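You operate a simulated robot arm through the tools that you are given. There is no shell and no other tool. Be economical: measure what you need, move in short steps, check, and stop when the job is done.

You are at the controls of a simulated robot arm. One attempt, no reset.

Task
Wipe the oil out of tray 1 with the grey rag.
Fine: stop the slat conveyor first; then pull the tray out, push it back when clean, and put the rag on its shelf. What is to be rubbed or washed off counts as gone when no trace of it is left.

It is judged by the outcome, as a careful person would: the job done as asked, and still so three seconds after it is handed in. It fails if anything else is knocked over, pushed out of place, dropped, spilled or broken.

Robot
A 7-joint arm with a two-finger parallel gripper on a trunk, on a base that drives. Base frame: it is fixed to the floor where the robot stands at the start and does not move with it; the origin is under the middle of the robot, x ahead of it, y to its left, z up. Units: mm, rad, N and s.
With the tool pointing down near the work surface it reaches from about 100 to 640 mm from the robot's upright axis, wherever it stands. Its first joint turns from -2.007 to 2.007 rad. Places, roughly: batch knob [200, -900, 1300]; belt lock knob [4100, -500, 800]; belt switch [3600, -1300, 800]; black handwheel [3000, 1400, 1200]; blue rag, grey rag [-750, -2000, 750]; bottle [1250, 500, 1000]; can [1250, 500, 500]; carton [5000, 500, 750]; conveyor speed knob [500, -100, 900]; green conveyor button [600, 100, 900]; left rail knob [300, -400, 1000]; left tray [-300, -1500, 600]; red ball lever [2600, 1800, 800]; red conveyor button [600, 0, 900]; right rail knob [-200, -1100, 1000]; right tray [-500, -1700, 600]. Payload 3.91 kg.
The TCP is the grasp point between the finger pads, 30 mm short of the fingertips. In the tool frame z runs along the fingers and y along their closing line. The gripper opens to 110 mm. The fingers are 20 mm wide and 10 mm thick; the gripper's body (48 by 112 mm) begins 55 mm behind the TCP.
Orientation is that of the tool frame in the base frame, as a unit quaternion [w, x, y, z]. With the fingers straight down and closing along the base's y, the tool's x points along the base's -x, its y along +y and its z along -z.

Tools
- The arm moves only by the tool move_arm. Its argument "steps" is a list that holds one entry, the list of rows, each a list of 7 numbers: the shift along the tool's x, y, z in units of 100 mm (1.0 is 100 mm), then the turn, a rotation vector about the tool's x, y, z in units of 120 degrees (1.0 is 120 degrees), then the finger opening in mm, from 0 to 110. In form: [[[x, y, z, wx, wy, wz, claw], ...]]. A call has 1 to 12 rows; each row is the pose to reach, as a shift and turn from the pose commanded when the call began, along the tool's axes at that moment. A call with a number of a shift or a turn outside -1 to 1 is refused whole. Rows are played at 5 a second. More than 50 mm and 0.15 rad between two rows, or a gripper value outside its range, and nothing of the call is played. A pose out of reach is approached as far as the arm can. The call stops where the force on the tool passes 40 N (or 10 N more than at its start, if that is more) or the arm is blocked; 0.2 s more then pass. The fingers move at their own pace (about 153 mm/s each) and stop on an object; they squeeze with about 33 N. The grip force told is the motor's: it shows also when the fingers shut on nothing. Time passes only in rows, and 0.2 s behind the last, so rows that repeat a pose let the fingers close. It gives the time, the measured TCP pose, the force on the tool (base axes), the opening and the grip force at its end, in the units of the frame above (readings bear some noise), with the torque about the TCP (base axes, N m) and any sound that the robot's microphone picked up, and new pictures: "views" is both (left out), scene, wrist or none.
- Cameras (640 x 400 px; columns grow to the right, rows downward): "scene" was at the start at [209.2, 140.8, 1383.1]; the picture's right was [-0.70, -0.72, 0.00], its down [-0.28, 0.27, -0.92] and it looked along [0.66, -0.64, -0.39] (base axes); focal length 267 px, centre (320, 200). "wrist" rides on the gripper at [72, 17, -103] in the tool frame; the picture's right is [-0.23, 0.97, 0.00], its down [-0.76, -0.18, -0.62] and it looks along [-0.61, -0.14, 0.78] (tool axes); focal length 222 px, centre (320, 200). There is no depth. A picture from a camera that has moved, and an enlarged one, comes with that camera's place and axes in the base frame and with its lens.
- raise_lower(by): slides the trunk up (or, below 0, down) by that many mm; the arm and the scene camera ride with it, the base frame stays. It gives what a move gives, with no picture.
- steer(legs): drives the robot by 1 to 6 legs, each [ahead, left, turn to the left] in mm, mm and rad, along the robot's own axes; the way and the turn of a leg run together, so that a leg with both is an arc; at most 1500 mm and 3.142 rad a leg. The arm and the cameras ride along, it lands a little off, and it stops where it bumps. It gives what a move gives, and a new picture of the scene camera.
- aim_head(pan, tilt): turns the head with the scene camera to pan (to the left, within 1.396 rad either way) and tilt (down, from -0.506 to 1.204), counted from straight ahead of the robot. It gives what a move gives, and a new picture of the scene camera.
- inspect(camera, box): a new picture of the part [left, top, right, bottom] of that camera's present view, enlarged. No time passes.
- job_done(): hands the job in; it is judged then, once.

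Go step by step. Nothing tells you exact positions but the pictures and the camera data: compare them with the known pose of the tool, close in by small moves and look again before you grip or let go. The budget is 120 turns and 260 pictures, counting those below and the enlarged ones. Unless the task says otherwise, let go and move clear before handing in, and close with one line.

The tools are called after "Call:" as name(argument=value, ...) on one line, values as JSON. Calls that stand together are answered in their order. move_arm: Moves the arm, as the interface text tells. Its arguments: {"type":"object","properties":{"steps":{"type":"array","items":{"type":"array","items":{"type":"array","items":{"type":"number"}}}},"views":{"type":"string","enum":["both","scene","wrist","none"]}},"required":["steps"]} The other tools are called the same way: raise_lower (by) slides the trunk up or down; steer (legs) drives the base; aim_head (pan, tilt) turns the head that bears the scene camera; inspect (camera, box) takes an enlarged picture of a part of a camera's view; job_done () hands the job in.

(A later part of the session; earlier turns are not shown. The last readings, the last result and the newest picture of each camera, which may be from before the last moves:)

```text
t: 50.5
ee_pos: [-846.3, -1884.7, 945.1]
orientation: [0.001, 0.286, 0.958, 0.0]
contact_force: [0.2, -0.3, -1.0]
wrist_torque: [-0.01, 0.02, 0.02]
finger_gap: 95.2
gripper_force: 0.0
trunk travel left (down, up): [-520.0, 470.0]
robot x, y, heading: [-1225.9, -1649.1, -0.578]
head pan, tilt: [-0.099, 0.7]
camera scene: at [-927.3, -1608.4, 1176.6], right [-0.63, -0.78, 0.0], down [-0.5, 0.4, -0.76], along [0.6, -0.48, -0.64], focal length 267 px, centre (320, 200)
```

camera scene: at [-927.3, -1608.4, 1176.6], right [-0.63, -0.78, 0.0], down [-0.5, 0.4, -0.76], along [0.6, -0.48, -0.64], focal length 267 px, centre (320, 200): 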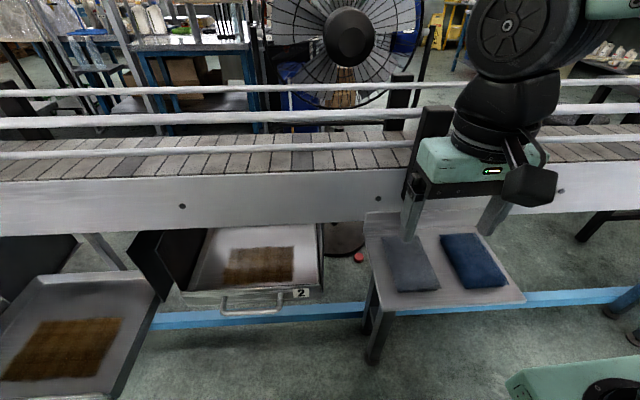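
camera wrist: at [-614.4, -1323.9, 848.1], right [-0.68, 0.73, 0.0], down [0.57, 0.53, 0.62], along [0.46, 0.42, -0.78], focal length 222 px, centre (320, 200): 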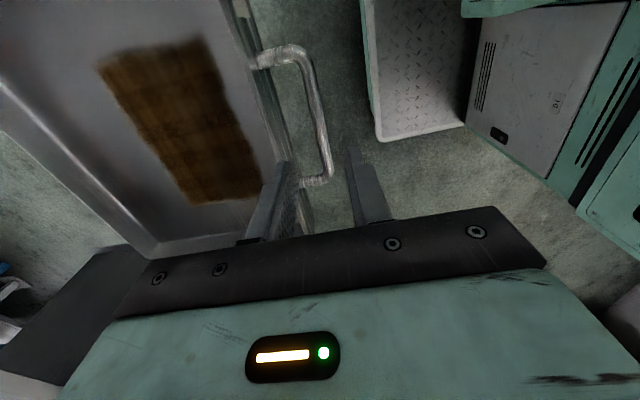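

Both views agree on the rag. I'll move over it and go down to just above it.

Call:
move_arm(steps=[[[-0.33, -0.03, 0.2, 0, 0, 0, 95], [-0.66, -0.06, 0.5, 0, 0, 0, 95], [-0.66, -0.06, 0.9, 0, 0, 0, 95], [-0.66, -0.06, 1.0, 0, 0, 0, 95]]], views="both")

```text
t: 51.5
ee_pos: [-792.8, -1925.3, 842.2]
orientation: [0.001, 0.286, 0.958, 0.0]
contact_force: [0.2, 0.7, 0.4]
wrist_torque: [0.0, -0.01, 0.01]
finger_gap: 95.0
gripper_force: 0.1
trunk travel left (down, up): [-520.0, 470.0]
robot x, y, heading: [-1225.5, -1646.3, -0.578]
head pan, tilt: [-0.099, 0.7]
camera scene: at [-927.5, -1608.3, 1176.6], right [-0.63, -0.78, 0.0], down [-0.5, 0.4, -0.76], along [0.6, -0.48, -0.64], focal length 267 px, centre (320, 200)
camera wrist: at [-845.2, -1871.2, 946.1], right [0.72, 0.69, 0.0], down [0.54, -0.57, 0.62], along [0.43, -0.45, -0.78], focal length 222 px, centre (320, 200)
```

scene: 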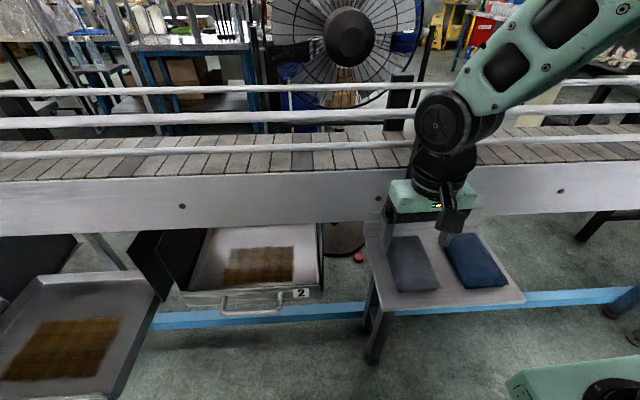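
wrist: 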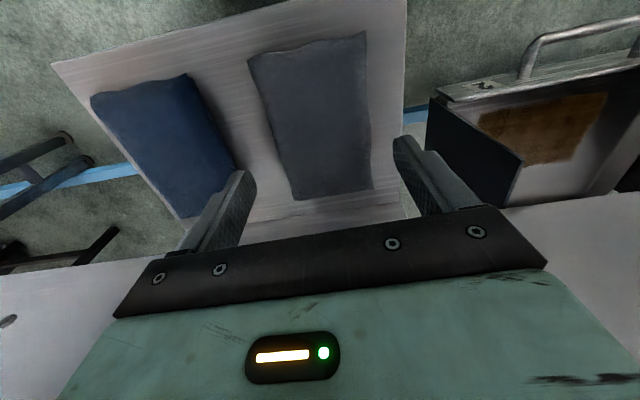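

The rag is centred between the fingers. I'll descend gently beside it.

Call:
move_arm(steps=[[[0, 0, 0.2, 0, 0, 0, 95], [0, 0, 0.4, 0, 0, 0, 95], [0, 0, 0.47, 0, 0, 0, 95]]], views="both")

Call:
inspect(camera="scene", box=[350, 180, 530, 310])

```text
t: 52.4
ee_pos: [-794.6, -1923.7, 800.5]
orientation: [0.003, 0.286, 0.958, -0.002]
contact_force: [-8.2, 2.3, 31.6]
wrist_torque: [0.43, 0.36, 0.16]
finger_gap: 94.8
gripper_force: 0.2
trunk travel left (down, up): [-520.0, 470.0]
robot x, y, heading: [-1226.6, -1648.6, -0.578]
head pan, tilt: [-0.099, 0.7]
stopped in row 3: the force on the tool passed its limit at 42 N (the readings are from after the stop); the commanded pose is now the measured one
camera scene: at [-928.4, -1607.9, 1177.2], right [-0.63, -0.78, 0.0], down [-0.5, 0.4, -0.77], along [0.6, -0.48, -0.64], focal length 267 px, centre (320, 200)
camera wrist: at [-845.9, -1870.5, 902.8], right [0.72, 0.69, 0.0], down [0.54, -0.56, 0.63], along [0.43, -0.45, -0.78], focal length 222 px, centre (320, 200)
```

scene: 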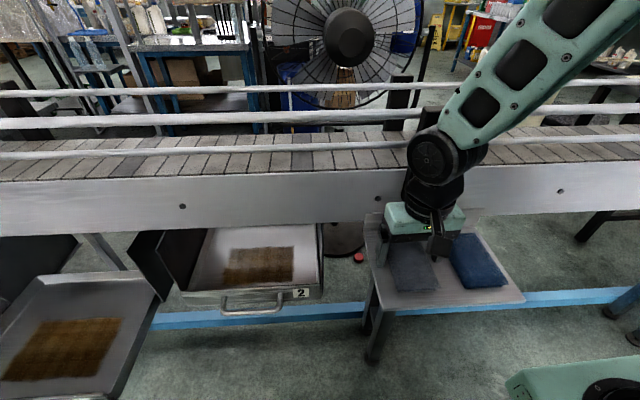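
wrist: 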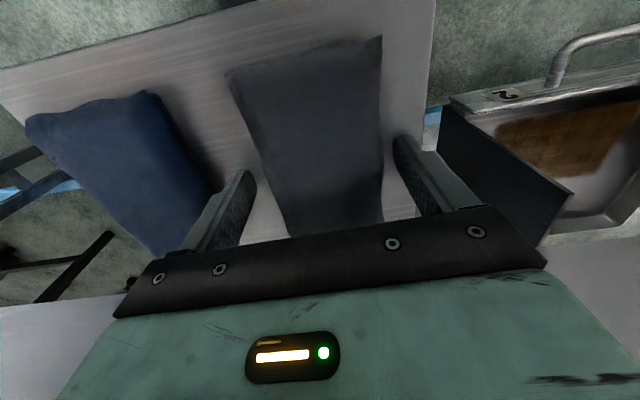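

```text
3.08 times, centred on (440, 245) of scene
camera zoom: at [-928.4, -1607.9, 1177.2], right [-0.63, -0.78, 0.0], down [-0.5, 0.4, -0.77], along [0.6, -0.48, -0.64], focal length 820 px, centre (-49, 62)
```

zoom: 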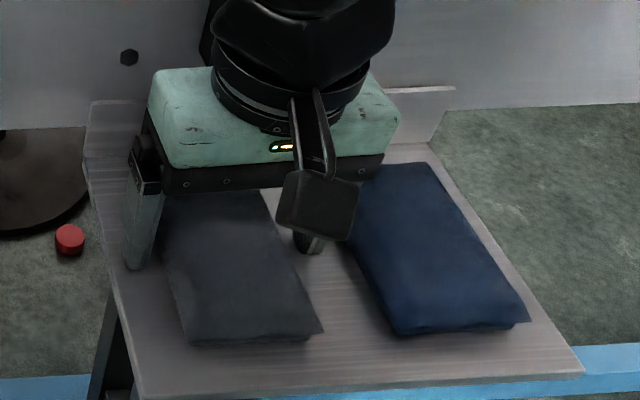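

The fingertips touched the shelf at z≈770. I'll lift 6 mm and close on the rag's sides.

Call:
move_arm(steps=[[[0, 0, -0.06, 0, 0, 0, 95], [0, 0, -0.06, 0, 0, 0, 70], [0, 0, -0.06, 0, 0, 0, 50], [0, 0, -0.06, 0, 0, 0, 40], [0, 0, -0.06, 0, 0, 0, 40]]], views="both")

```text
t: 53.6
ee_pos: [-794.5, -1924.1, 804.1]
orientation: [0.001, 0.286, 0.958, 0.0]
contact_force: [1.1, 0.3, 0.2]
wrist_torque: [0.0, -0.01, -0.04]
finger_gap: 67.2
gripper_force: 32.9
trunk travel left (down, up): [-520.0, 470.0]
robot x, y, heading: [-1225.4, -1647.9, -0.578]
head pan, tilt: [-0.099, 0.7]
camera scene: at [-927.4, -1608.4, 1176.6], right [-0.63, -0.78, 0.0], down [-0.5, 0.4, -0.76], along [0.6, -0.48, -0.64], focal length 267 px, centre (320, 200)
camera wrist: at [-845.2, -1871.3, 907.4], right [0.72, 0.69, 0.0], down [0.54, -0.56, 0.63], along [0.43, -0.45, -0.78], focal length 222 px, centre (320, 200)
```

scene: 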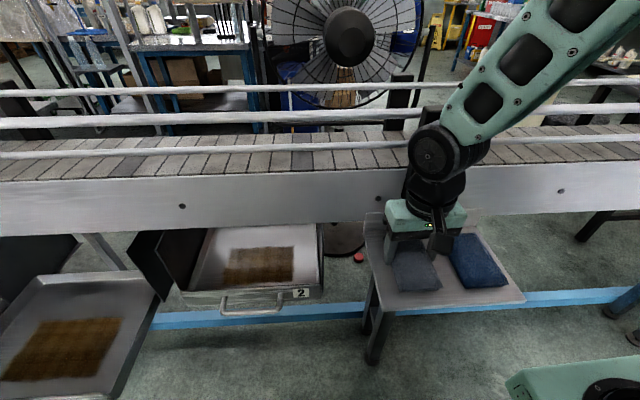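
wrist: 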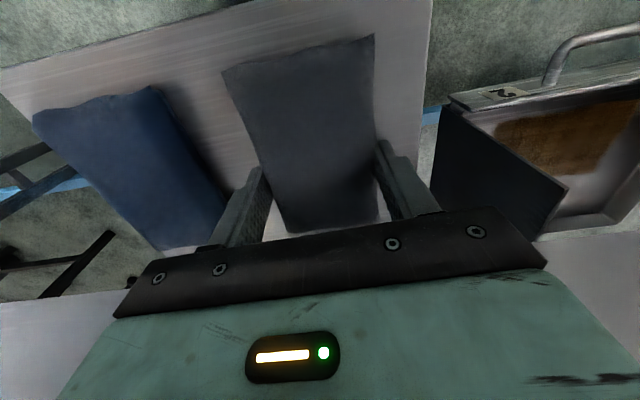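

The rag is held, with the gap stopped at 67 mm. I record the place pose as TCP [-794.5, -1924, 804]. Lifting now.

Call:
move_arm(steps=[[[0, 0, -0.15, 0, 0, 0, 40], [0, 0, -0.4, 0, 0, 0, 40], [0, 0, -0.8, 0, 0, 0, 40], [0.2, 0, -1.0, 0, 0, 0, 40]]], views="both")

```text
t: 54.6
ee_pos: [-811.3, -1914.6, 905.6]
orientation: [0.002, 0.287, 0.958, -0.001]
contact_force: [-0.7, -0.4, -0.1]
wrist_torque: [0.01, 0.01, 0.02]
finger_gap: 40.1
gripper_force: 0.1
trunk travel left (down, up): [-520.0, 470.0]
robot x, y, heading: [-1228.0, -1652.1, -0.58]
head pan, tilt: [-0.099, 0.7]
camera scene: at [-927.2, -1608.5, 1176.5], right [-0.63, -0.78, 0.0], down [-0.5, 0.4, -0.76], along [0.6, -0.48, -0.64], focal length 267 px, centre (320, 200)
camera wrist: at [-862.6, -1861.0, 1008.4], right [0.72, 0.69, 0.0], down [0.54, -0.56, 0.63], along [0.43, -0.45, -0.78], focal length 222 px, centre (320, 200)
```

scene: 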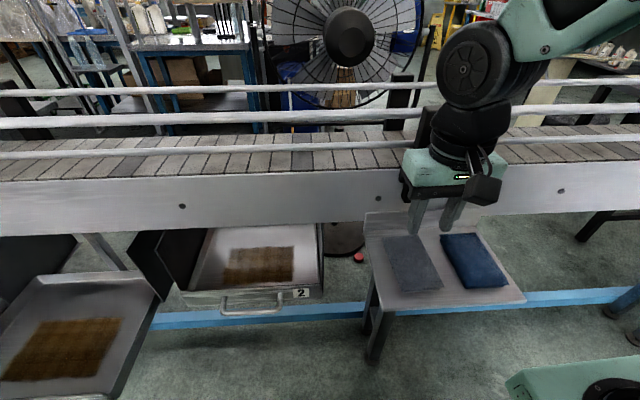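
wrist: 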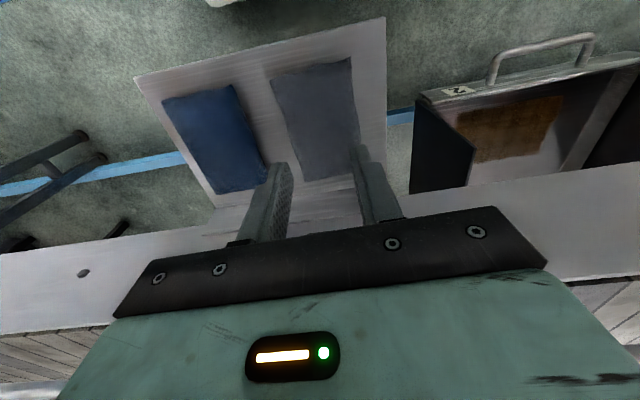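

The rag slipped out and is still lying in place. I'll retry with the fingertips right at shelf level and a full squeeze, lifting slowly.

Call:
move_arm(steps=[[[-0.2, 0, 0.1, 0, 0, 0, 90], [-0.2, 0, 0.5, 0, 0, 0, 90], [-0.2, 0, 0.9, 0, 0, 0, 90], [-0.2, 0, 0.95, 0, 0, 0, 90]]], views="none")

Call:
move_arm(steps=[[[0, 0, 0.03, 0, 0, 0, 90], [0, 0, 0.06, 0, 0, 0, 90], [0, 0, 0.09, 0, 0, 0, 90], [0, 0, 0.09, 0, 0, 0, 90]]], views="both")

Call:
inspect(camera="scene", box=[370, 200, 480, 300])

```text
t: 55.6
ee_pos: [-794.0, -1925.6, 809.1]
orientation: [0.002, 0.286, 0.958, -0.001]
contact_force: [-0.3, 1.0, -0.3]
wrist_torque: [0.02, -0.01, 0.0]
finger_gap: 89.6
gripper_force: 0.2
trunk travel left (down, up): [-520.0, 470.0]
robot x, y, heading: [-1223.7, -1649.2, -0.579]
head pan, tilt: [-0.099, 0.7]
```

```text
t: 56.6
ee_pos: [-792.6, -1925.1, 800.1]
orientation: [0.001, 0.286, 0.958, 0.0]
contact_force: [0.0, 0.2, -0.6]
wrist_torque: [0.01, 0.01, -0.01]
finger_gap: 89.8
gripper_force: 0.2
trunk travel left (down, up): [-520.0, 470.0]
robot x, y, heading: [-1228.3, -1648.3, -0.58]
head pan, tilt: [-0.099, 0.7]
camera scene: at [-927.4, -1608.4, 1176.6], right [-0.63, -0.78, 0.0], down [-0.5, 0.4, -0.76], along [0.6, -0.48, -0.64], focal length 267 px, centre (320, 200)
camera wrist: at [-844.9, -1871.1, 903.8], right [0.72, 0.69, 0.0], down [0.54, -0.56, 0.63], along [0.43, -0.45, -0.78], focal length 222 px, centre (320, 200)
```

scene: 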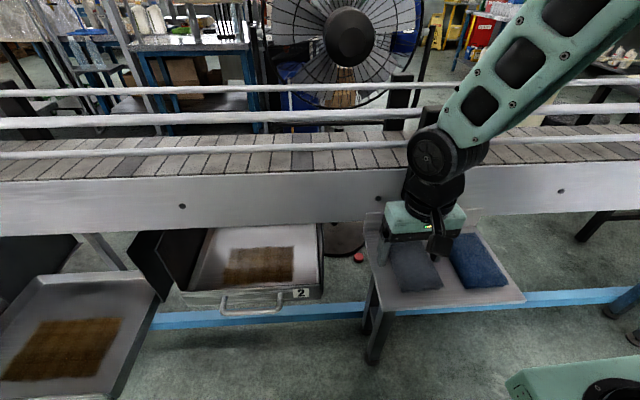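
wrist: 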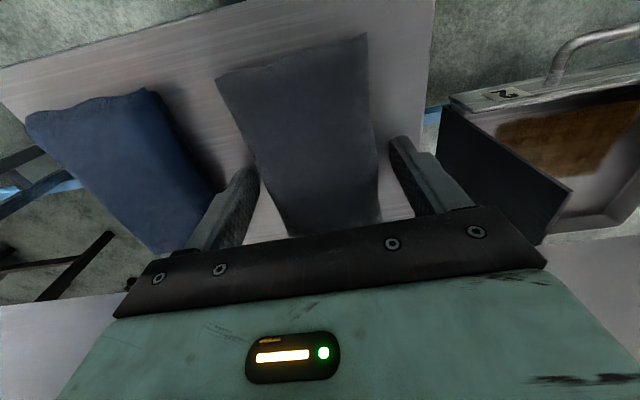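

```text
4.00 times, centred on (425, 250) of scene
camera zoom: at [-927.4, -1608.4, 1176.6], right [-0.63, -0.78, 0.0], down [-0.5, 0.4, -0.76], along [0.6, -0.48, -0.64], focal length 1066 px, centre (-100, 0)
```

zoom: 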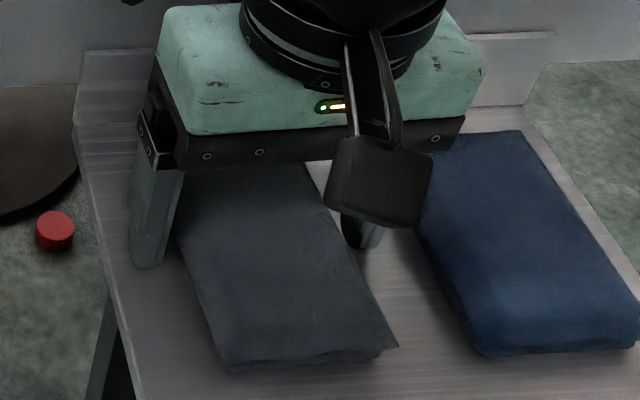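

No contact yet at 800. I'll ease down to the shelf in 1.5 mm steps and close fully.

Call:
move_arm(steps=[[[0, 0, 0.015, 0, 0, 0, 90], [0, 0, 0.03, 0, 0, 0, 90], [0, 0, 0.045, 0, 0, 0, 90]]], views="none")

```text
t: 57.4
ee_pos: [-793.9, -1924.7, 799.3]
orientation: [0.004, 0.286, 0.958, 0.0]
contact_force: [-6.5, 3.5, 30.5]
wrist_torque: [-0.5, 0.97, -0.3]
finger_gap: 90.1
gripper_force: 0.4
trunk travel left (down, up): [-520.0, 470.0]
robot x, y, heading: [-1224.4, -1652.4, -0.58]
head pan, tilt: [-0.099, 0.7]
stopped in row 3: the force on the tool passed its limit at 46 N (the readings are from after the stop); the commanded pose is now the measured one
```

Call:
move_arm(steps=[[[0, 0, -0.012, 0, 0, 0, 90], [0, 0, -0.012, 0, 0, 0, 60], [0, 0, -0.012, 0, 0, 0, 0], [0, 0, -0.012, 0, 0, 0, 0], [0, 0, -0.012, 0, 0, 0, 0]]], views="wrist")

Call:
move_arm(steps=[[[0, 0, -0.04, 0, 0, 0, 0], [0, 0, -0.08, 0, 0, 0, 0], [0, 0, -0.12, 0, 0, 0, 0], [0, 0, -0.2, 0, 0, 0, 0]]], views="both")

```text
t: 58.6
ee_pos: [-792.8, -1926.1, 800.7]
orientation: [0.004, 0.286, 0.958, -0.001]
contact_force: [0.5, -11.0, 16.6]
wrist_torque: [-0.83, 0.45, 0.36]
finger_gap: 67.1
gripper_force: 33.0
trunk travel left (down, up): [-520.0, 470.0]
robot x, y, heading: [-1227.1, -1652.0, -0.578]
head pan, tilt: [-0.099, 0.7]
camera wrist: at [-844.3, -1871.6, 902.7], right [0.72, 0.69, 0.0], down [0.54, -0.56, 0.63], along [0.44, -0.45, -0.78], focal length 222 px, centre (320, 200)
```

wrist: 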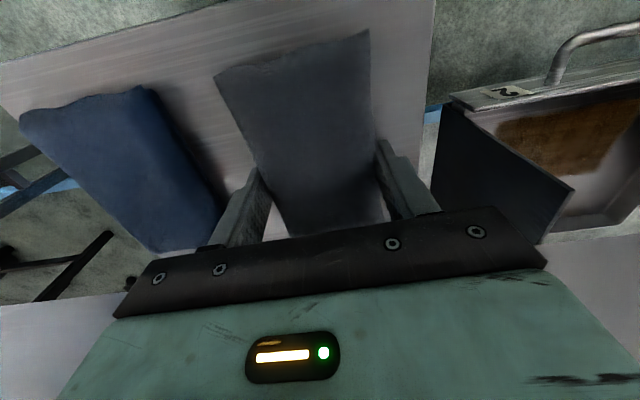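

```text
t: 59.6
ee_pos: [-792.3, -1923.7, 820.5]
orientation: [0.004, 0.285, 0.958, -0.001]
contact_force: [0.3, 0.7, 0.4]
wrist_torque: [0.01, -0.02, 0.04]
finger_gap: 66.7
gripper_force: 33.1
trunk travel left (down, up): [-520.0, 470.0]
robot x, y, heading: [-1225.6, -1651.1, -0.579]
head pan, tilt: [-0.099, 0.7]
camera scene: at [-927.4, -1608.4, 1176.5], right [-0.63, -0.78, 0.0], down [-0.5, 0.4, -0.76], along [0.6, -0.48, -0.64], focal length 267 px, centre (320, 200)
camera wrist: at [-844.3, -1870.3, 922.7], right [0.72, 0.69, 0.0], down [0.54, -0.56, 0.63], along [0.43, -0.45, -0.78], focal length 222 px, centre (320, 200)
```

scene: 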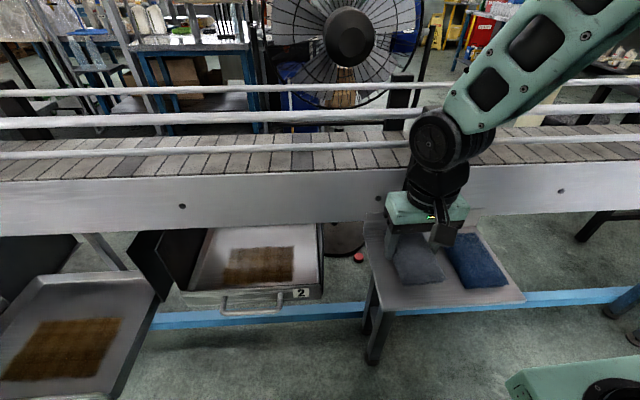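
wrist: 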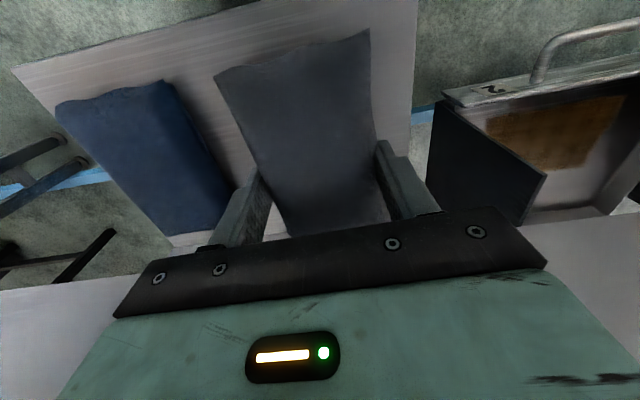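

This time the rag came up with the gripper (gap 66.7 mm), and its bottom is about 31 mm below the TCP. I'll lift it clear, back off and drive to tray 1.

Call:
move_arm(steps=[[[0, 0, -0.15, 0, 0, 0, 0], [0, 0, -0.3, 0, 0, 0, 0], [0, 0, -0.45, 0, 0, 0, 0], [0, 0, -0.6, 0, 0, 0, 0], [0, 0, -0.75, 0, 0, 0, 0], [0, 0, -0.9, 0, 0, 0, 0]]], views="wrist")

Call:
steer(legs=[[-120, 0, 0], [0, 678, 0]])

```text
t: 61.0
ee_pos: [-794.7, -1924.6, 909.4]
orientation: [0.003, 0.285, 0.959, -0.001]
contact_force: [-1.0, 0.6, 0.3]
wrist_torque: [0.03, -0.02, -0.01]
finger_gap: 66.7
gripper_force: 33.0
trunk travel left (down, up): [-520.0, 470.0]
robot x, y, heading: [-1222.1, -1652.2, -0.579]
head pan, tilt: [-0.099, 0.7]
camera wrist: at [-845.2, -1870.2, 1011.9], right [0.72, 0.69, 0.0], down [0.54, -0.56, 0.63], along [0.43, -0.45, -0.78], focal length 222 px, centre (320, 200)
```

wrist: 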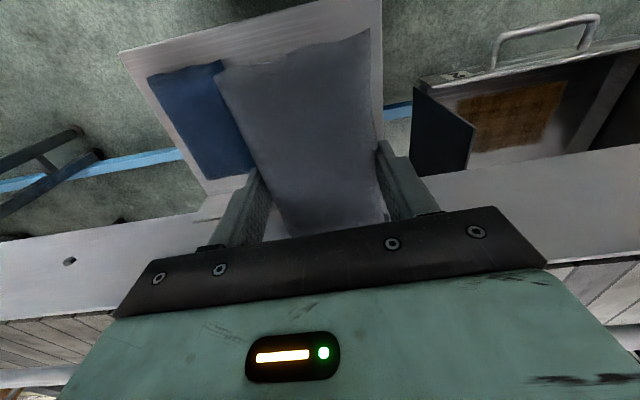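

```text
t: 65.5
ee_pos: [-524.1, -1289.1, 908.8]
orientation: [0.003, 0.28, 0.96, -0.001]
contact_force: [-1.0, 0.1, -0.8]
wrist_torque: [0.02, -0.03, 0.02]
finger_gap: 66.7
gripper_force: 33.2
trunk travel left (down, up): [-520.0, 470.0]
robot x, y, heading: [-958.4, -1015.3, -0.567]
head pan, tilt: [-0.099, 0.7]
camera scene: at [-663.1, -974.3, 1176.6], right [-0.62, -0.79, 0.0], down [-0.51, 0.4, -0.76], along [0.6, -0.47, -0.64], focal length 267 px, centre (320, 200)
```

scene: 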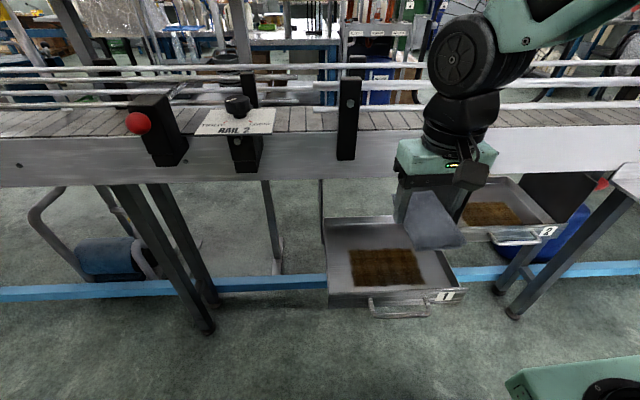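

The tray and patch check out at patch centre F≈372, L≈-1378 and floor z≈616. I'll drive forward 100 mm, trim the heading and lower toward it.

Call:
steer(legs=[[100, -8, -0.013]])

Call:
raise_lower(by=-220)

Call:
inspect(camera="scene", box=[240, 80, 560, 280])

Call:
inspect(camera="wrist", box=[0, 0, 640, 400])

```text
t: 66.7
ee_pos: [-451.0, -1357.5, 909.1]
orientation: [0.004, 0.288, 0.958, -0.001]
contact_force: [0.1, -0.7, -0.7]
wrist_torque: [0.01, 0.01, 0.03]
finger_gap: 66.7
gripper_force: 33.3
trunk travel left (down, up): [-520.0, 470.0]
robot x, y, heading: [-881.3, -1078.3, -0.585]
head pan, tilt: [-0.099, 0.7]
camera scene: at [-582.9, -1040.0, 1176.6], right [-0.63, -0.78, 0.0], down [-0.5, 0.41, -0.76], along [0.59, -0.48, -0.64], focal length 267 px, centre (320, 200)
```

scene: 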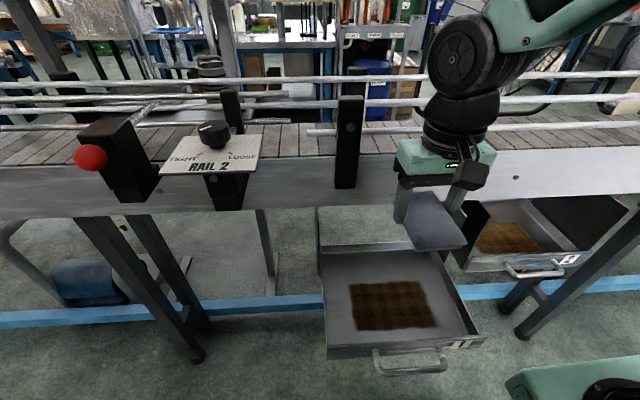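

```text
t: 69.0
ee_pos: [-451.6, -1356.8, 689.7]
orientation: [0.003, 0.287, 0.958, -0.002]
contact_force: [-1.0, -0.1, -0.6]
wrist_torque: [0.03, 0.02, 0.0]
finger_gap: 67.0
gripper_force: 33.1
trunk travel left (down, up): [-300.0, 690.0]
robot x, y, heading: [-879.9, -1080.5, -0.582]
head pan, tilt: [-0.099, 0.7]
```

```text
2.00 times, centred on (400, 180) of scene
camera zoom: at [-582.9, -1040.0, 956.6], right [-0.63, -0.78, 0.0], down [-0.5, 0.41, -0.76], along [0.59, -0.48, -0.64], focal length 533 px, centre (160, 240)
```

zoom: 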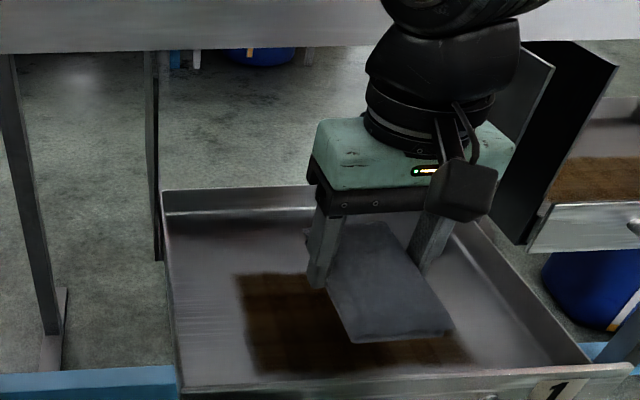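

```text
1.00 times, centred on (320, 200) of wrist (not enlarged: the box is as wide or as high as the picture)
camera zoom: at [-501.8, -1302.1, 791.9], right [0.73, 0.69, 0.0], down [0.53, -0.57, 0.63], along [0.43, -0.46, -0.78], focal length 222 px, centre (320, 200)
```

zoom: 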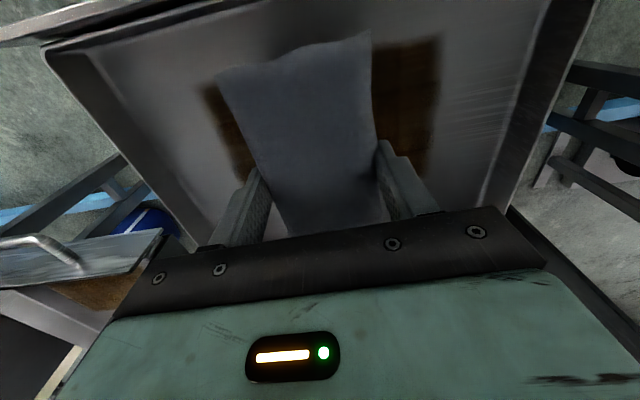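

The rag hangs above the patch. I'll lower it to the tray floor in small steps until contact.

Call:
move_arm(steps=[[[0, 0, 0.2, 0, 0, 0, 0], [0, 0, 0.34, 0, 0, 0, 0], [0, 0, 0.38, 0, 0, 0, 0], [0, 0, 0.4, 0, 0, 0, 0]]], views="none")

Call:
move_arm(steps=[[[0, 0, 0.015, 0, 0, 0, 0], [0, 0, 0.03, 0, 0, 0, 0], [0, 0, 0.045, 0, 0, 0, 0]]], views="both")

```text
t: 70.0
ee_pos: [-449.9, -1356.2, 650.0]
orientation: [0.003, 0.287, 0.958, -0.001]
contact_force: [-0.3, 0.1, -0.6]
wrist_torque: [-0.01, 0.02, 0.01]
finger_gap: 66.8
gripper_force: 33.0
trunk travel left (down, up): [-300.0, 690.0]
robot x, y, heading: [-882.6, -1082.0, -0.582]
head pan, tilt: [-0.099, 0.7]
```

```text
t: 70.8
ee_pos: [-451.2, -1357.0, 645.0]
orientation: [0.004, 0.288, 0.958, -0.001]
contact_force: [-1.2, 1.2, -1.2]
wrist_torque: [0.04, -0.02, 0.0]
finger_gap: 67.0
gripper_force: 32.7
trunk travel left (down, up): [-300.0, 690.0]
robot x, y, heading: [-883.3, -1075.5, -0.583]
head pan, tilt: [-0.099, 0.7]
camera scene: at [-582.9, -1040.0, 956.6], right [-0.63, -0.78, 0.0], down [-0.5, 0.41, -0.76], along [0.59, -0.48, -0.64], focal length 267 px, centre (320, 200)
camera wrist: at [-501.7, -1301.6, 748.0], right [0.73, 0.69, 0.0], down [0.53, -0.57, 0.63], along [0.43, -0.46, -0.78], focal length 222 px, centre (320, 200)
```

scene: 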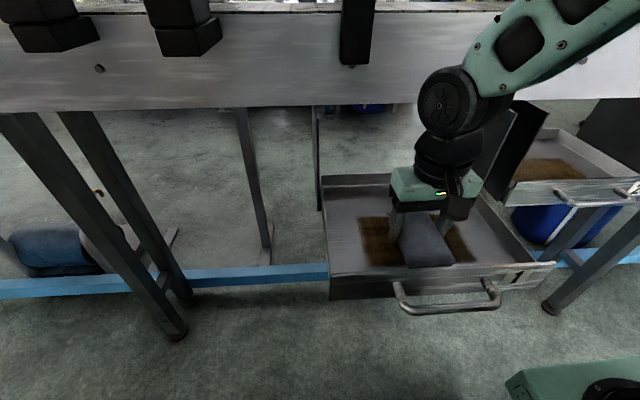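
wrist: 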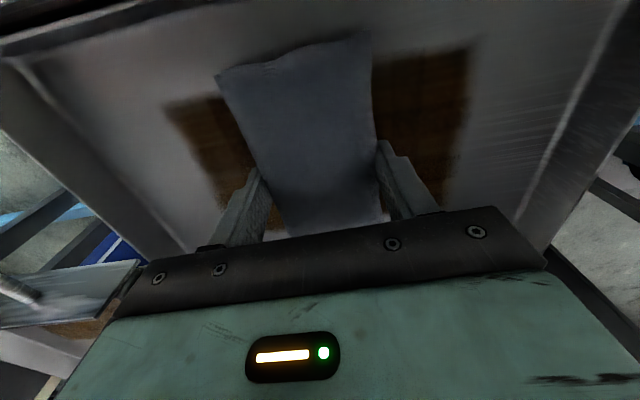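

Call:
move_arm(steps=[[[0, 0, 0.015, 0, 0, 0, 0], [0, 0, 0.03, 0, 0, 0, 0], [0, 0, 0.045, 0, 0, 0, 0], [0, 0, 0.06, 0, 0, 0, 0], [0, 0, 0.075, 0, 0, 0, 0]]], views="none")

```text
t: 71.5
ee_pos: [-447.3, -1357.9, 645.4]
orientation: [0.008, 0.288, 0.958, -0.001]
contact_force: [-0.8, -3.3, 26.7]
wrist_torque: [-0.67, 0.9, 0.07]
finger_gap: 66.9
gripper_force: 32.9
trunk travel left (down, up): [-300.0, 690.0]
robot x, y, heading: [-880.3, -1081.0, -0.584]
head pan, tilt: [-0.099, 0.7]
stopped in row 3: the force on the tool passed its limit at 46 N (the readings are from after the stop); the commanded pose is now the measured one
```

The rag is on the floor at TCP z≈645. I'll ease off 1 mm and stroke left across the patch.

Call:
move_arm(steps=[[[0, 0, -0.012, 0, 0, 0, 0], [0, 0.2, -0.012, 0, 0, 0, 0], [0, 0.4, -0.012, 0, 0, 0, 0], [0, 0.6, -0.012, 0, 0, 0, 0], [0, 0.8, -0.012, 0, 0, 0, 0], [0, 1.0, -0.012, 0, 0, 0, 0]]], views="both")

```text
t: 72.5
ee_pos: [-414.7, -1304.8, 645.3]
orientation: [0.007, 0.287, 0.958, -0.001]
contact_force: [1.0, 0.9, 11.6]
wrist_torque: [-0.29, 0.3, 0.12]
finger_gap: 66.9
gripper_force: 32.6
trunk travel left (down, up): [-300.0, 690.0]
robot x, y, heading: [-878.8, -1080.8, -0.58]
head pan, tilt: [-0.099, 0.7]
stopped in row 5: the force on the tool passed its limit at 91 N (the readings are from after the stop); the commanded pose is now the measured one
camera scene: at [-583.2, -1039.9, 956.3], right [-0.63, -0.78, 0.0], down [-0.5, 0.41, -0.77], along [0.59, -0.48, -0.64], focal length 267 px, centre (320, 200)
camera wrist: at [-466.7, -1249.9, 747.4], right [0.73, 0.69, 0.01], down [0.53, -0.56, 0.63], along [0.44, -0.46, -0.77], focal length 222 px, centre (320, 200)
```

scene: 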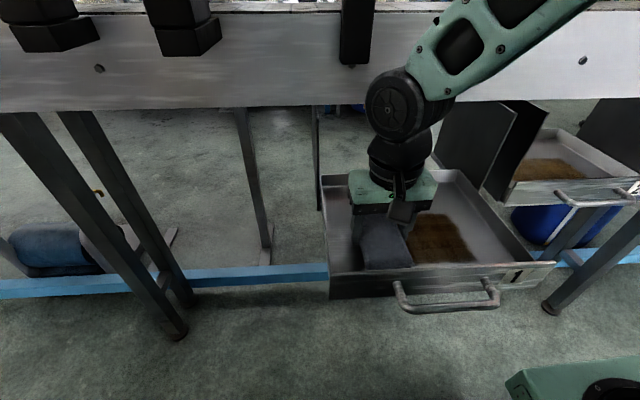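
wrist: 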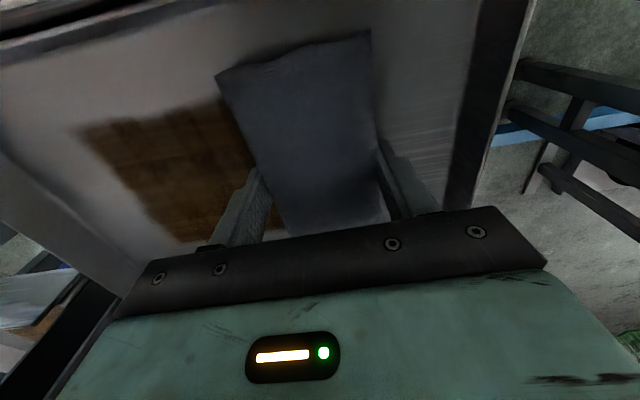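

The wiped part under and left of the rag is clean. The stop seems to have come from pressing too hard, so I'll ease off another 1 mm and stroke to the right.

Call:
move_arm(steps=[[[0, 0, -0.015, 0, 0, 0, 0], [0, -0.2, -0.015, 0, 0, 0, 0], [0, -0.4, -0.015, 0, 0, 0, 0], [0, -0.6, -0.015, 0, 0, 0, 0], [0, -0.8, -0.015, 0, 0, 0, 0], [0, -1.0, -0.015, 0, 0, 0, 0]]], views="both")

```text
t: 73.9
ee_pos: [-470.5, -1387.8, 647.4]
orientation: [0.006, 0.288, 0.958, -0.001]
contact_force: [0.3, 0.2, -1.3]
wrist_torque: [0.02, 0.0, 0.02]
finger_gap: 66.9
gripper_force: 33.3
trunk travel left (down, up): [-300.0, 690.0]
robot x, y, heading: [-881.2, -1082.1, -0.58]
head pan, tilt: [-0.099, 0.7]
camera scene: at [-583.0, -1040.1, 956.6], right [-0.63, -0.78, 0.0], down [-0.5, 0.41, -0.76], along [0.59, -0.48, -0.64], focal length 267 px, centre (320, 200)
camera wrist: at [-522.7, -1333.0, 748.3], right [0.73, 0.69, 0.0], down [0.53, -0.57, 0.63], along [0.44, -0.46, -0.77], focal length 222 px, centre (320, 200)
```

scene: 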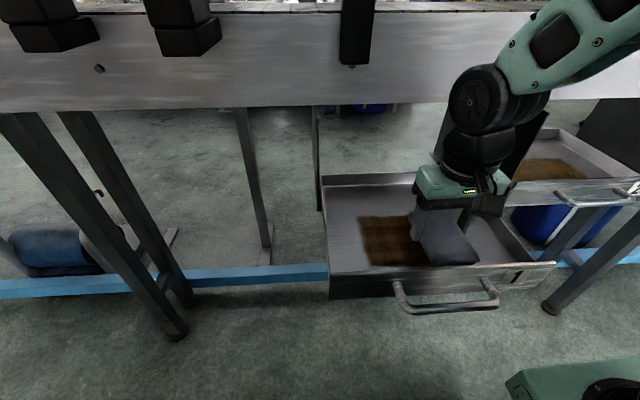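
wrist: 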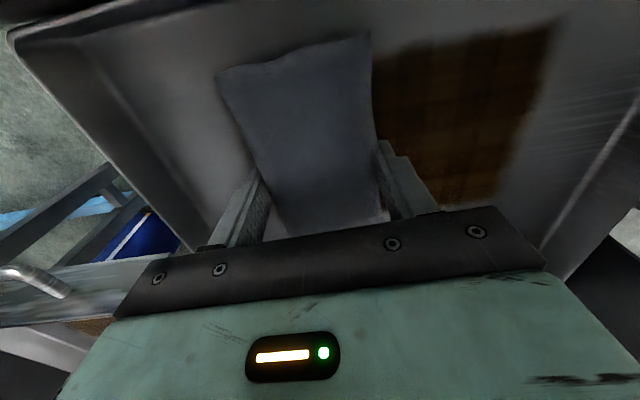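

The patch still looks there, so I'll check whether anything faded.

Call:
inspect(camera="scene", box=[310, 160, 560, 310])

Call:
inspect(camera="wrist", box=[180, 0, 560, 240])

```text
2.56 times, centred on (435, 235) of scene
camera zoom: at [-583.0, -1040.1, 956.6], right [-0.63, -0.78, 0.0], down [-0.5, 0.41, -0.76], along [0.59, -0.48, -0.64], focal length 682 px, centre (26, 110)
```

zoom: 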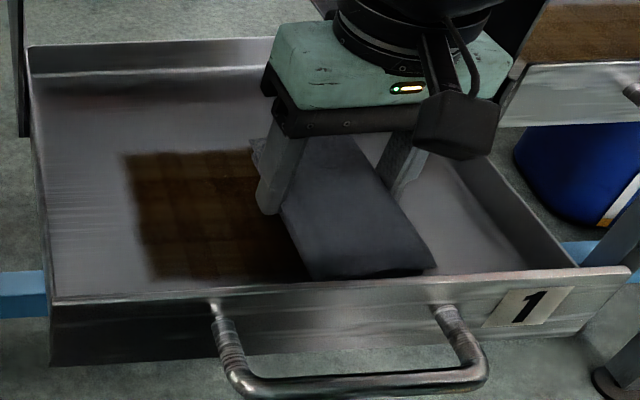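

```text
1.67 times, centred on (370, 120) of wrist
camera zoom: at [-522.7, -1333.0, 748.3], right [0.73, 0.69, 0.0], down [0.53, -0.57, 0.63], along [0.44, -0.46, -0.77], focal length 370 px, centre (237, 333)
```

zoom: 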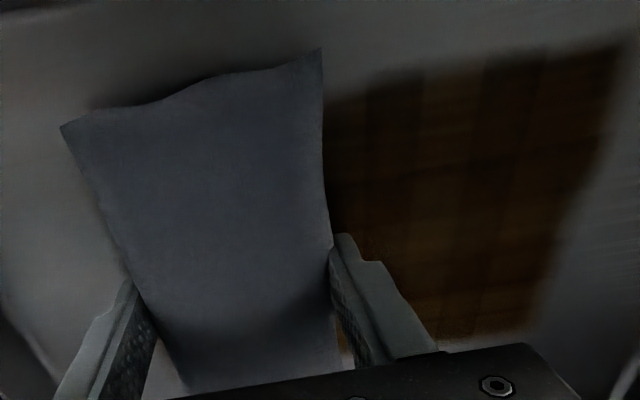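

Nothing has faded, so that pass was floating. I'll find contact gently here first, then rub with steady light pressure.

Call:
move_arm(steps=[[[0, 0, 0.01, 0, 0, 0, 0], [0, 0, 0.02, 0, 0, 0, 0], [0, 0, 0.025, 0, 0, 0, 0]]], views="none")

Call:
move_arm(steps=[[[0, 0, 0.01, 0, 0, 0, 0], [0, 0, 0.01, 0, 0, 0, 0]]], views="none")

```text
t: 74.7
ee_pos: [-470.7, -1387.8, 645.5]
orientation: [0.007, 0.288, 0.958, -0.001]
contact_force: [-4.6, -3.4, 23.4]
wrist_torque: [-0.71, 0.8, 0.02]
finger_gap: 66.7
gripper_force: 32.6
trunk travel left (down, up): [-300.0, 690.0]
robot x, y, heading: [-881.6, -1079.3, -0.586]
head pan, tilt: [-0.099, 0.7]
```

```text
t: 75.2
ee_pos: [-469.6, -1389.3, 645.4]
orientation: [0.01, 0.289, 0.957, -0.002]
contact_force: [-0.1, -2.2, 23.6]
wrist_torque: [-0.41, 0.92, 0.06]
finger_gap: 66.9
gripper_force: 32.7
trunk travel left (down, up): [-300.0, 690.0]
robot x, y, heading: [-880.9, -1076.2, -0.581]
head pan, tilt: [-0.099, 0.7]
stopped in row 2: the force on the tool passed its limit at 43 N (the readings are from after the stop); the commanded pose is now the measured one
```

The torque shows only the right fingertip is touching, since the tool is slightly rolled and the rag barely protrudes. I'll set the rag down in the tray, level the tool, and regrip with the tips about 3 mm higher.

Call:
move_arm(steps=[[[0, 0, -0.015, 0, 0, 0, 0], [0, 0, -0.015, 0, 0, 0, 85], [0, 0, -0.015, 0, 0, 0, 85], [0, 0, -0.035, 0.008, 0, 0, 85], [0, 0, -0.035, 0.008, 0, 0, 85], [0, 0, -0.035, 0.008, 0, 0, 60], [0, 0, -0.035, 0.008, 0, 0, 0], [0, 0, -0.035, 0.008, 0, 0, 0], [0, 0, -0.035, 0.008, 0, 0, 0]]], views="none")

Call:
move_arm(steps=[[[0, 0, -0.03, 0, 0, 0, 0], [0, 0, -0.06, 0, 0, 0, 0], [0, 0, -0.1, 0, 0, 0, 0], [0, 0, -0.14, 0, 0, 0, 0], [0, 0, -0.2, 0, 0, 0, 0]]], views="both")

```text
t: 77.2
ee_pos: [-469.9, -1388.5, 648.7]
orientation: [0.006, 0.288, 0.957, -0.009]
contact_force: [0.0, 0.8, 0.1]
wrist_torque: [-0.02, 0.01, -0.03]
finger_gap: 66.8
gripper_force: 32.6
trunk travel left (down, up): [-300.0, 690.0]
robot x, y, heading: [-883.1, -1084.2, -0.58]
head pan, tilt: [-0.099, 0.7]
```

```text
t: 78.3
ee_pos: [-471.1, -1388.1, 667.9]
orientation: [0.005, 0.288, 0.958, -0.01]
contact_force: [-0.6, -0.2, 0.0]
wrist_torque: [0.04, -0.02, 0.01]
finger_gap: 67.0
gripper_force: 33.1
trunk travel left (down, up): [-300.0, 690.0]
robot x, y, heading: [-880.2, -1082.3, -0.582]
head pan, tilt: [-0.099, 0.7]
camera scene: at [-583.0, -1040.2, 956.6], right [-0.63, -0.78, 0.0], down [-0.5, 0.41, -0.76], along [0.59, -0.48, -0.64], focal length 267 px, centre (320, 200)
camera wrist: at [-521.3, -1332.5, 769.4], right [0.73, 0.69, -0.01], down [0.53, -0.56, 0.64], along [0.43, -0.47, -0.77], focal length 222 px, centre (320, 200)
```

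scene: 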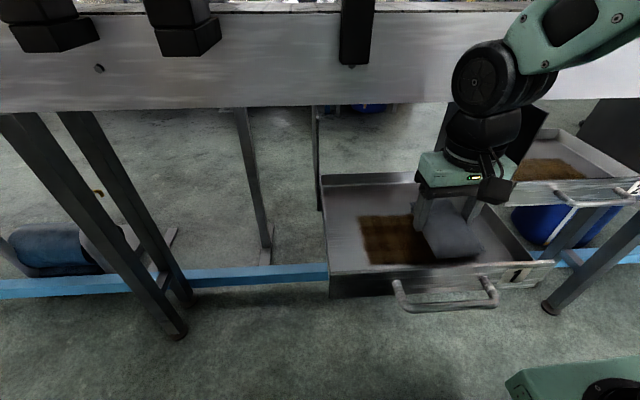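
wrist: 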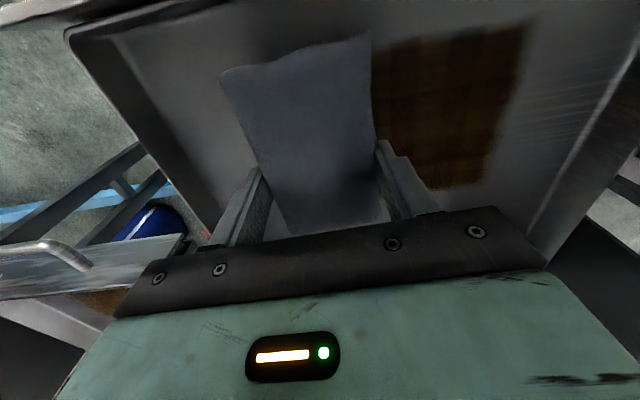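

The rag is regripped with more of it below the tips. Lowering again to find contact.

Call:
move_arm(steps=[[[0, 0, 0.1, 0, 0, 0, 0], [0, 0, 0.17, 0, 0, 0, 0], [0, 0, 0.19, 0, 0, 0, 0], [0, 0, 0.2, 0, 0, 0, 0]]], views="none")

Call:
move_arm(steps=[[[0, 0, 0.01, 0, 0, 0, 0], [0, 0, 0.01, 0, 0, 0, 0]]], views="none")

```text
t: 79.3
ee_pos: [-469.1, -1390.8, 648.1]
orientation: [0.004, 0.289, 0.957, -0.009]
contact_force: [0.6, 0.2, 0.7]
wrist_torque: [0.04, 0.05, -0.01]
finger_gap: 66.7
gripper_force: 32.9
trunk travel left (down, up): [-300.0, 690.0]
robot x, y, heading: [-881.9, -1079.0, -0.587]
head pan, tilt: [-0.099, 0.7]
```

```text
t: 80.0
ee_pos: [-469.8, -1388.5, 646.9]
orientation: [0.006, 0.288, 0.957, -0.009]
contact_force: [-2.2, -0.2, 12.4]
wrist_torque: [0.56, 0.07, 0.06]
finger_gap: 66.8
gripper_force: 33.1
trunk travel left (down, up): [-300.0, 690.0]
robot x, y, heading: [-880.5, -1077.7, -0.581]
head pan, tilt: [-0.099, 0.7]
```

Contact is at 12 N. I'll stroke left with it.

Call:
move_arm(steps=[[[0, 0.15, 0, 0, 0, 0, 0], [0, 0.3, 0, 0, 0, 0, 0], [0, 0.45, 0, 0, 0, 0, 0], [0, 0.6, 0, 0, 0, 0, 0], [0, 0.75, 0, 0, 0, 0, 0], [0, 0.9, 0, 0, 0, 0, 0]]], views="both")

```text
t: 81.4
ee_pos: [-420.3, -1315.2, 645.9]
orientation: [0.008, 0.287, 0.958, -0.01]
contact_force: [-2.3, -2.2, 18.2]
wrist_torque: [0.42, 0.52, 0.17]
finger_gap: 66.7
gripper_force: 33.1
trunk travel left (down, up): [-300.0, 690.0]
robot x, y, heading: [-878.9, -1079.7, -0.586]
head pan, tilt: [-0.099, 0.7]
stopped in row 6: the force on the tool passed its limit at 42 N (the readings are from after the stop); the commanded pose is now the measured one
camera scene: at [-583.4, -1040.2, 956.5], right [-0.63, -0.78, 0.0], down [-0.5, 0.41, -0.77], along [0.59, -0.48, -0.64], focal length 267 px, centre (320, 200)
camera wrist: at [-471.5, -1259.4, 748.0], right [0.73, 0.69, -0.01], down [0.53, -0.55, 0.64], along [0.43, -0.47, -0.77], focal length 222 px, centre (320, 200)
```

scene: 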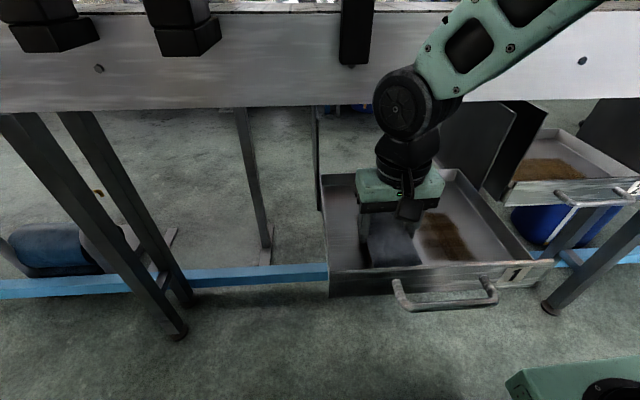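
wrist: 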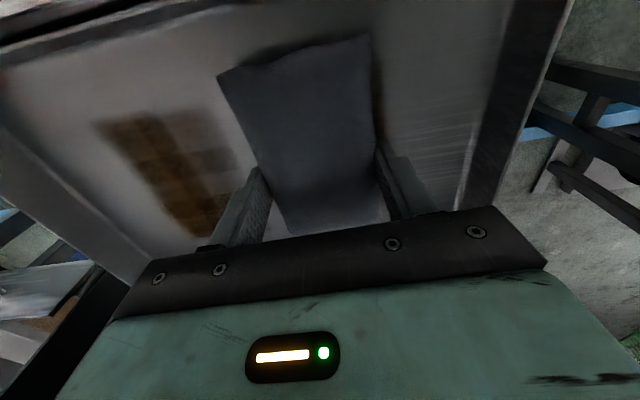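

It's working, and the oil rubbed so far has faded. I'll keep on with back-and-forth strokes under light pressure.

Call:
move_arm(steps=[[[0, 0, -0.003, 0, 0, 0, 0], [0, 0.15, -0.008, 0, 0, 0, 0], [0, 0.3, -0.012, 0, 0, 0, 0], [0, 0.4, -0.014, 0, 0, 0, 0]]], views="none")

Call:
move_arm(steps=[[[0, -0.15, 0.0, 0, 0, 0, 0], [0, -0.3, 0.0, 0, 0, 0, 0], [0, -0.45, 0.004, 0, 0, 0, 0], [0, -0.6, 0.008, 0, 0, 0, 0], [0, -0.75, 0.008, 0, 0, 0, 0], [0, -0.9, 0.01, 0, 0, 0, 0], [0, -1.0, 0.01, 0, 0, 0, 0]]], views="both")

```text
t: 82.4
ee_pos: [-399.0, -1282.5, 646.0]
orientation: [0.006, 0.288, 0.958, -0.009]
contact_force: [-0.8, -0.3, 3.3]
wrist_torque: [-0.03, -0.13, -0.06]
finger_gap: 66.7
gripper_force: 33.1
trunk travel left (down, up): [-300.0, 690.0]
robot x, y, heading: [-880.7, -1078.5, -0.584]
head pan, tilt: [-0.099, 0.7]
```

```text
t: 84.0
ee_pos: [-453.3, -1364.3, 647.1]
orientation: [0.007, 0.288, 0.958, -0.01]
contact_force: [3.7, 3.3, 10.6]
wrist_torque: [0.37, -0.38, -0.01]
finger_gap: 67.2
gripper_force: 33.2
trunk travel left (down, up): [-300.0, 690.0]
robot x, y, heading: [-886.8, -1077.8, -0.582]
head pan, tilt: [-0.099, 0.7]
camera scene: at [-583.2, -1040.1, 956.6], right [-0.63, -0.78, 0.0], down [-0.5, 0.41, -0.77], along [0.59, -0.48, -0.64], focal length 267 px, centre (320, 200)
camera wrist: at [-504.4, -1308.6, 748.1], right [0.73, 0.69, -0.01], down [0.53, -0.55, 0.64], along [0.43, -0.47, -0.77], focal length 222 px, centre (320, 200)
```

scene: 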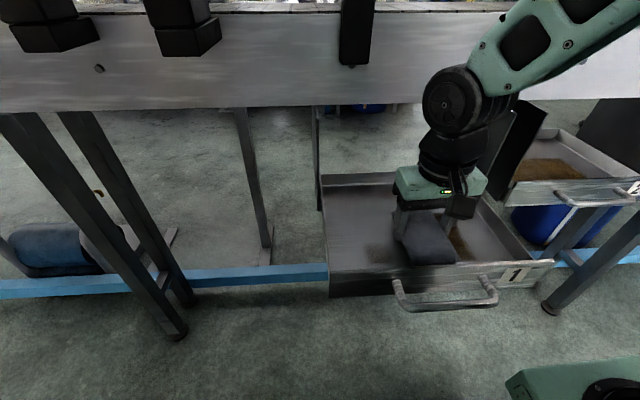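
wrist: 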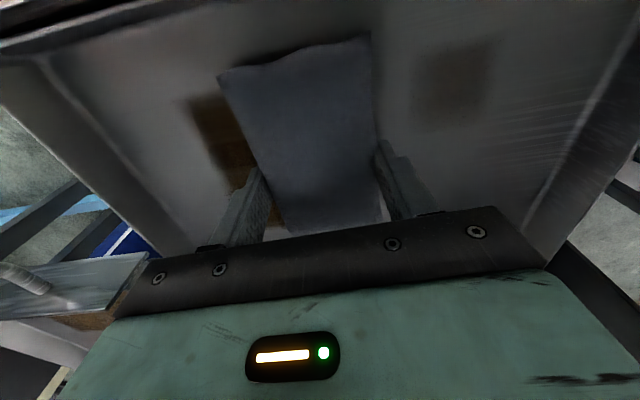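

Good progress, with a faint residue at the left. I'll continue right to the patch's right end and then sweep back.

Call:
move_arm(steps=[[[0, -0.15, 0.0, 0, 0, 0, 0], [0, -0.3, 0.0, 0, 0, 0, 0], [0, -0.45, 0.003, 0, 0, 0, 0], [0, -0.6, 0.005, 0, 0, 0, 0], [0, -0.75, 0.005, 0, 0, 0, 0], [0, -0.85, 0.005, 0, 0, 0, 0]]], views="wrist")

Call:
move_arm(steps=[[[0, 0.15, 0.0, 0, 0, 0, 0], [0, 0.3, 0.0, 0, 0, 0, 0], [0, 0.45, 0.0, 0, 0, 0, 0], [0, 0.6, 0.0, 0, 0, 0, 0], [0, 0.75, 0.0, 0, 0, 0, 0], [0, 0.9, 0.0, 0, 0, 0, 0]]], views="both")

```text
t: 85.4
ee_pos: [-501.6, -1437.0, 646.6]
orientation: [0.006, 0.288, 0.958, -0.009]
contact_force: [0.0, 0.3, -0.5]
wrist_torque: [0.01, 0.02, 0.01]
finger_gap: 67.0
gripper_force: 32.8
trunk travel left (down, up): [-300.0, 690.0]
robot x, y, heading: [-879.8, -1081.2, -0.585]
head pan, tilt: [-0.099, 0.7]
camera wrist: at [-552.4, -1380.5, 748.5], right [0.73, 0.69, -0.01], down [0.53, -0.55, 0.64], along [0.43, -0.47, -0.77], focal length 222 px, centre (320, 200)
```

wrist: 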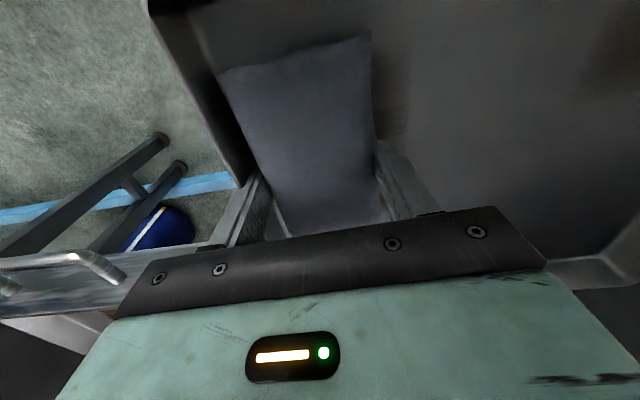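

```text
t: 86.8
ee_pos: [-450.5, -1362.6, 647.2]
orientation: [0.006, 0.289, 0.957, -0.01]
contact_force: [-1.5, -3.5, 8.3]
wrist_torque: [0.14, -0.08, 0.03]
finger_gap: 66.9
gripper_force: 32.8
trunk travel left (down, up): [-300.0, 690.0]
robot x, y, heading: [-882.1, -1078.6, -0.584]
head pan, tilt: [-0.099, 0.7]
camera scene: at [-583.3, -1040.4, 956.8], right [-0.63, -0.78, 0.0], down [-0.5, 0.41, -0.77], along [0.59, -0.48, -0.64], focal length 267 px, centre (320, 200)
camera wrist: at [-502.1, -1305.8, 748.2], right [0.73, 0.69, -0.01], down [0.53, -0.55, 0.64], along [0.43, -0.47, -0.77], focal length 222 px, centre (320, 200)
```

scene: 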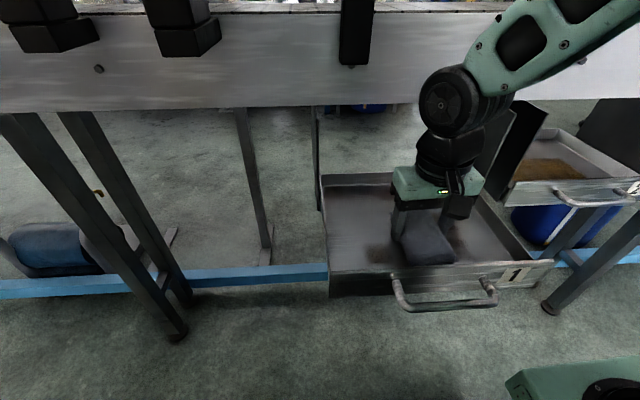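
wrist: 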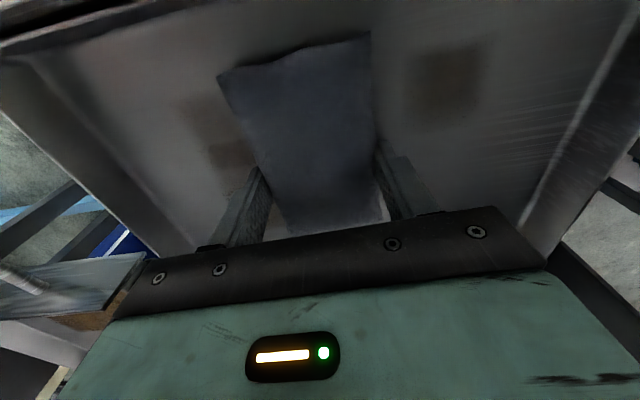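

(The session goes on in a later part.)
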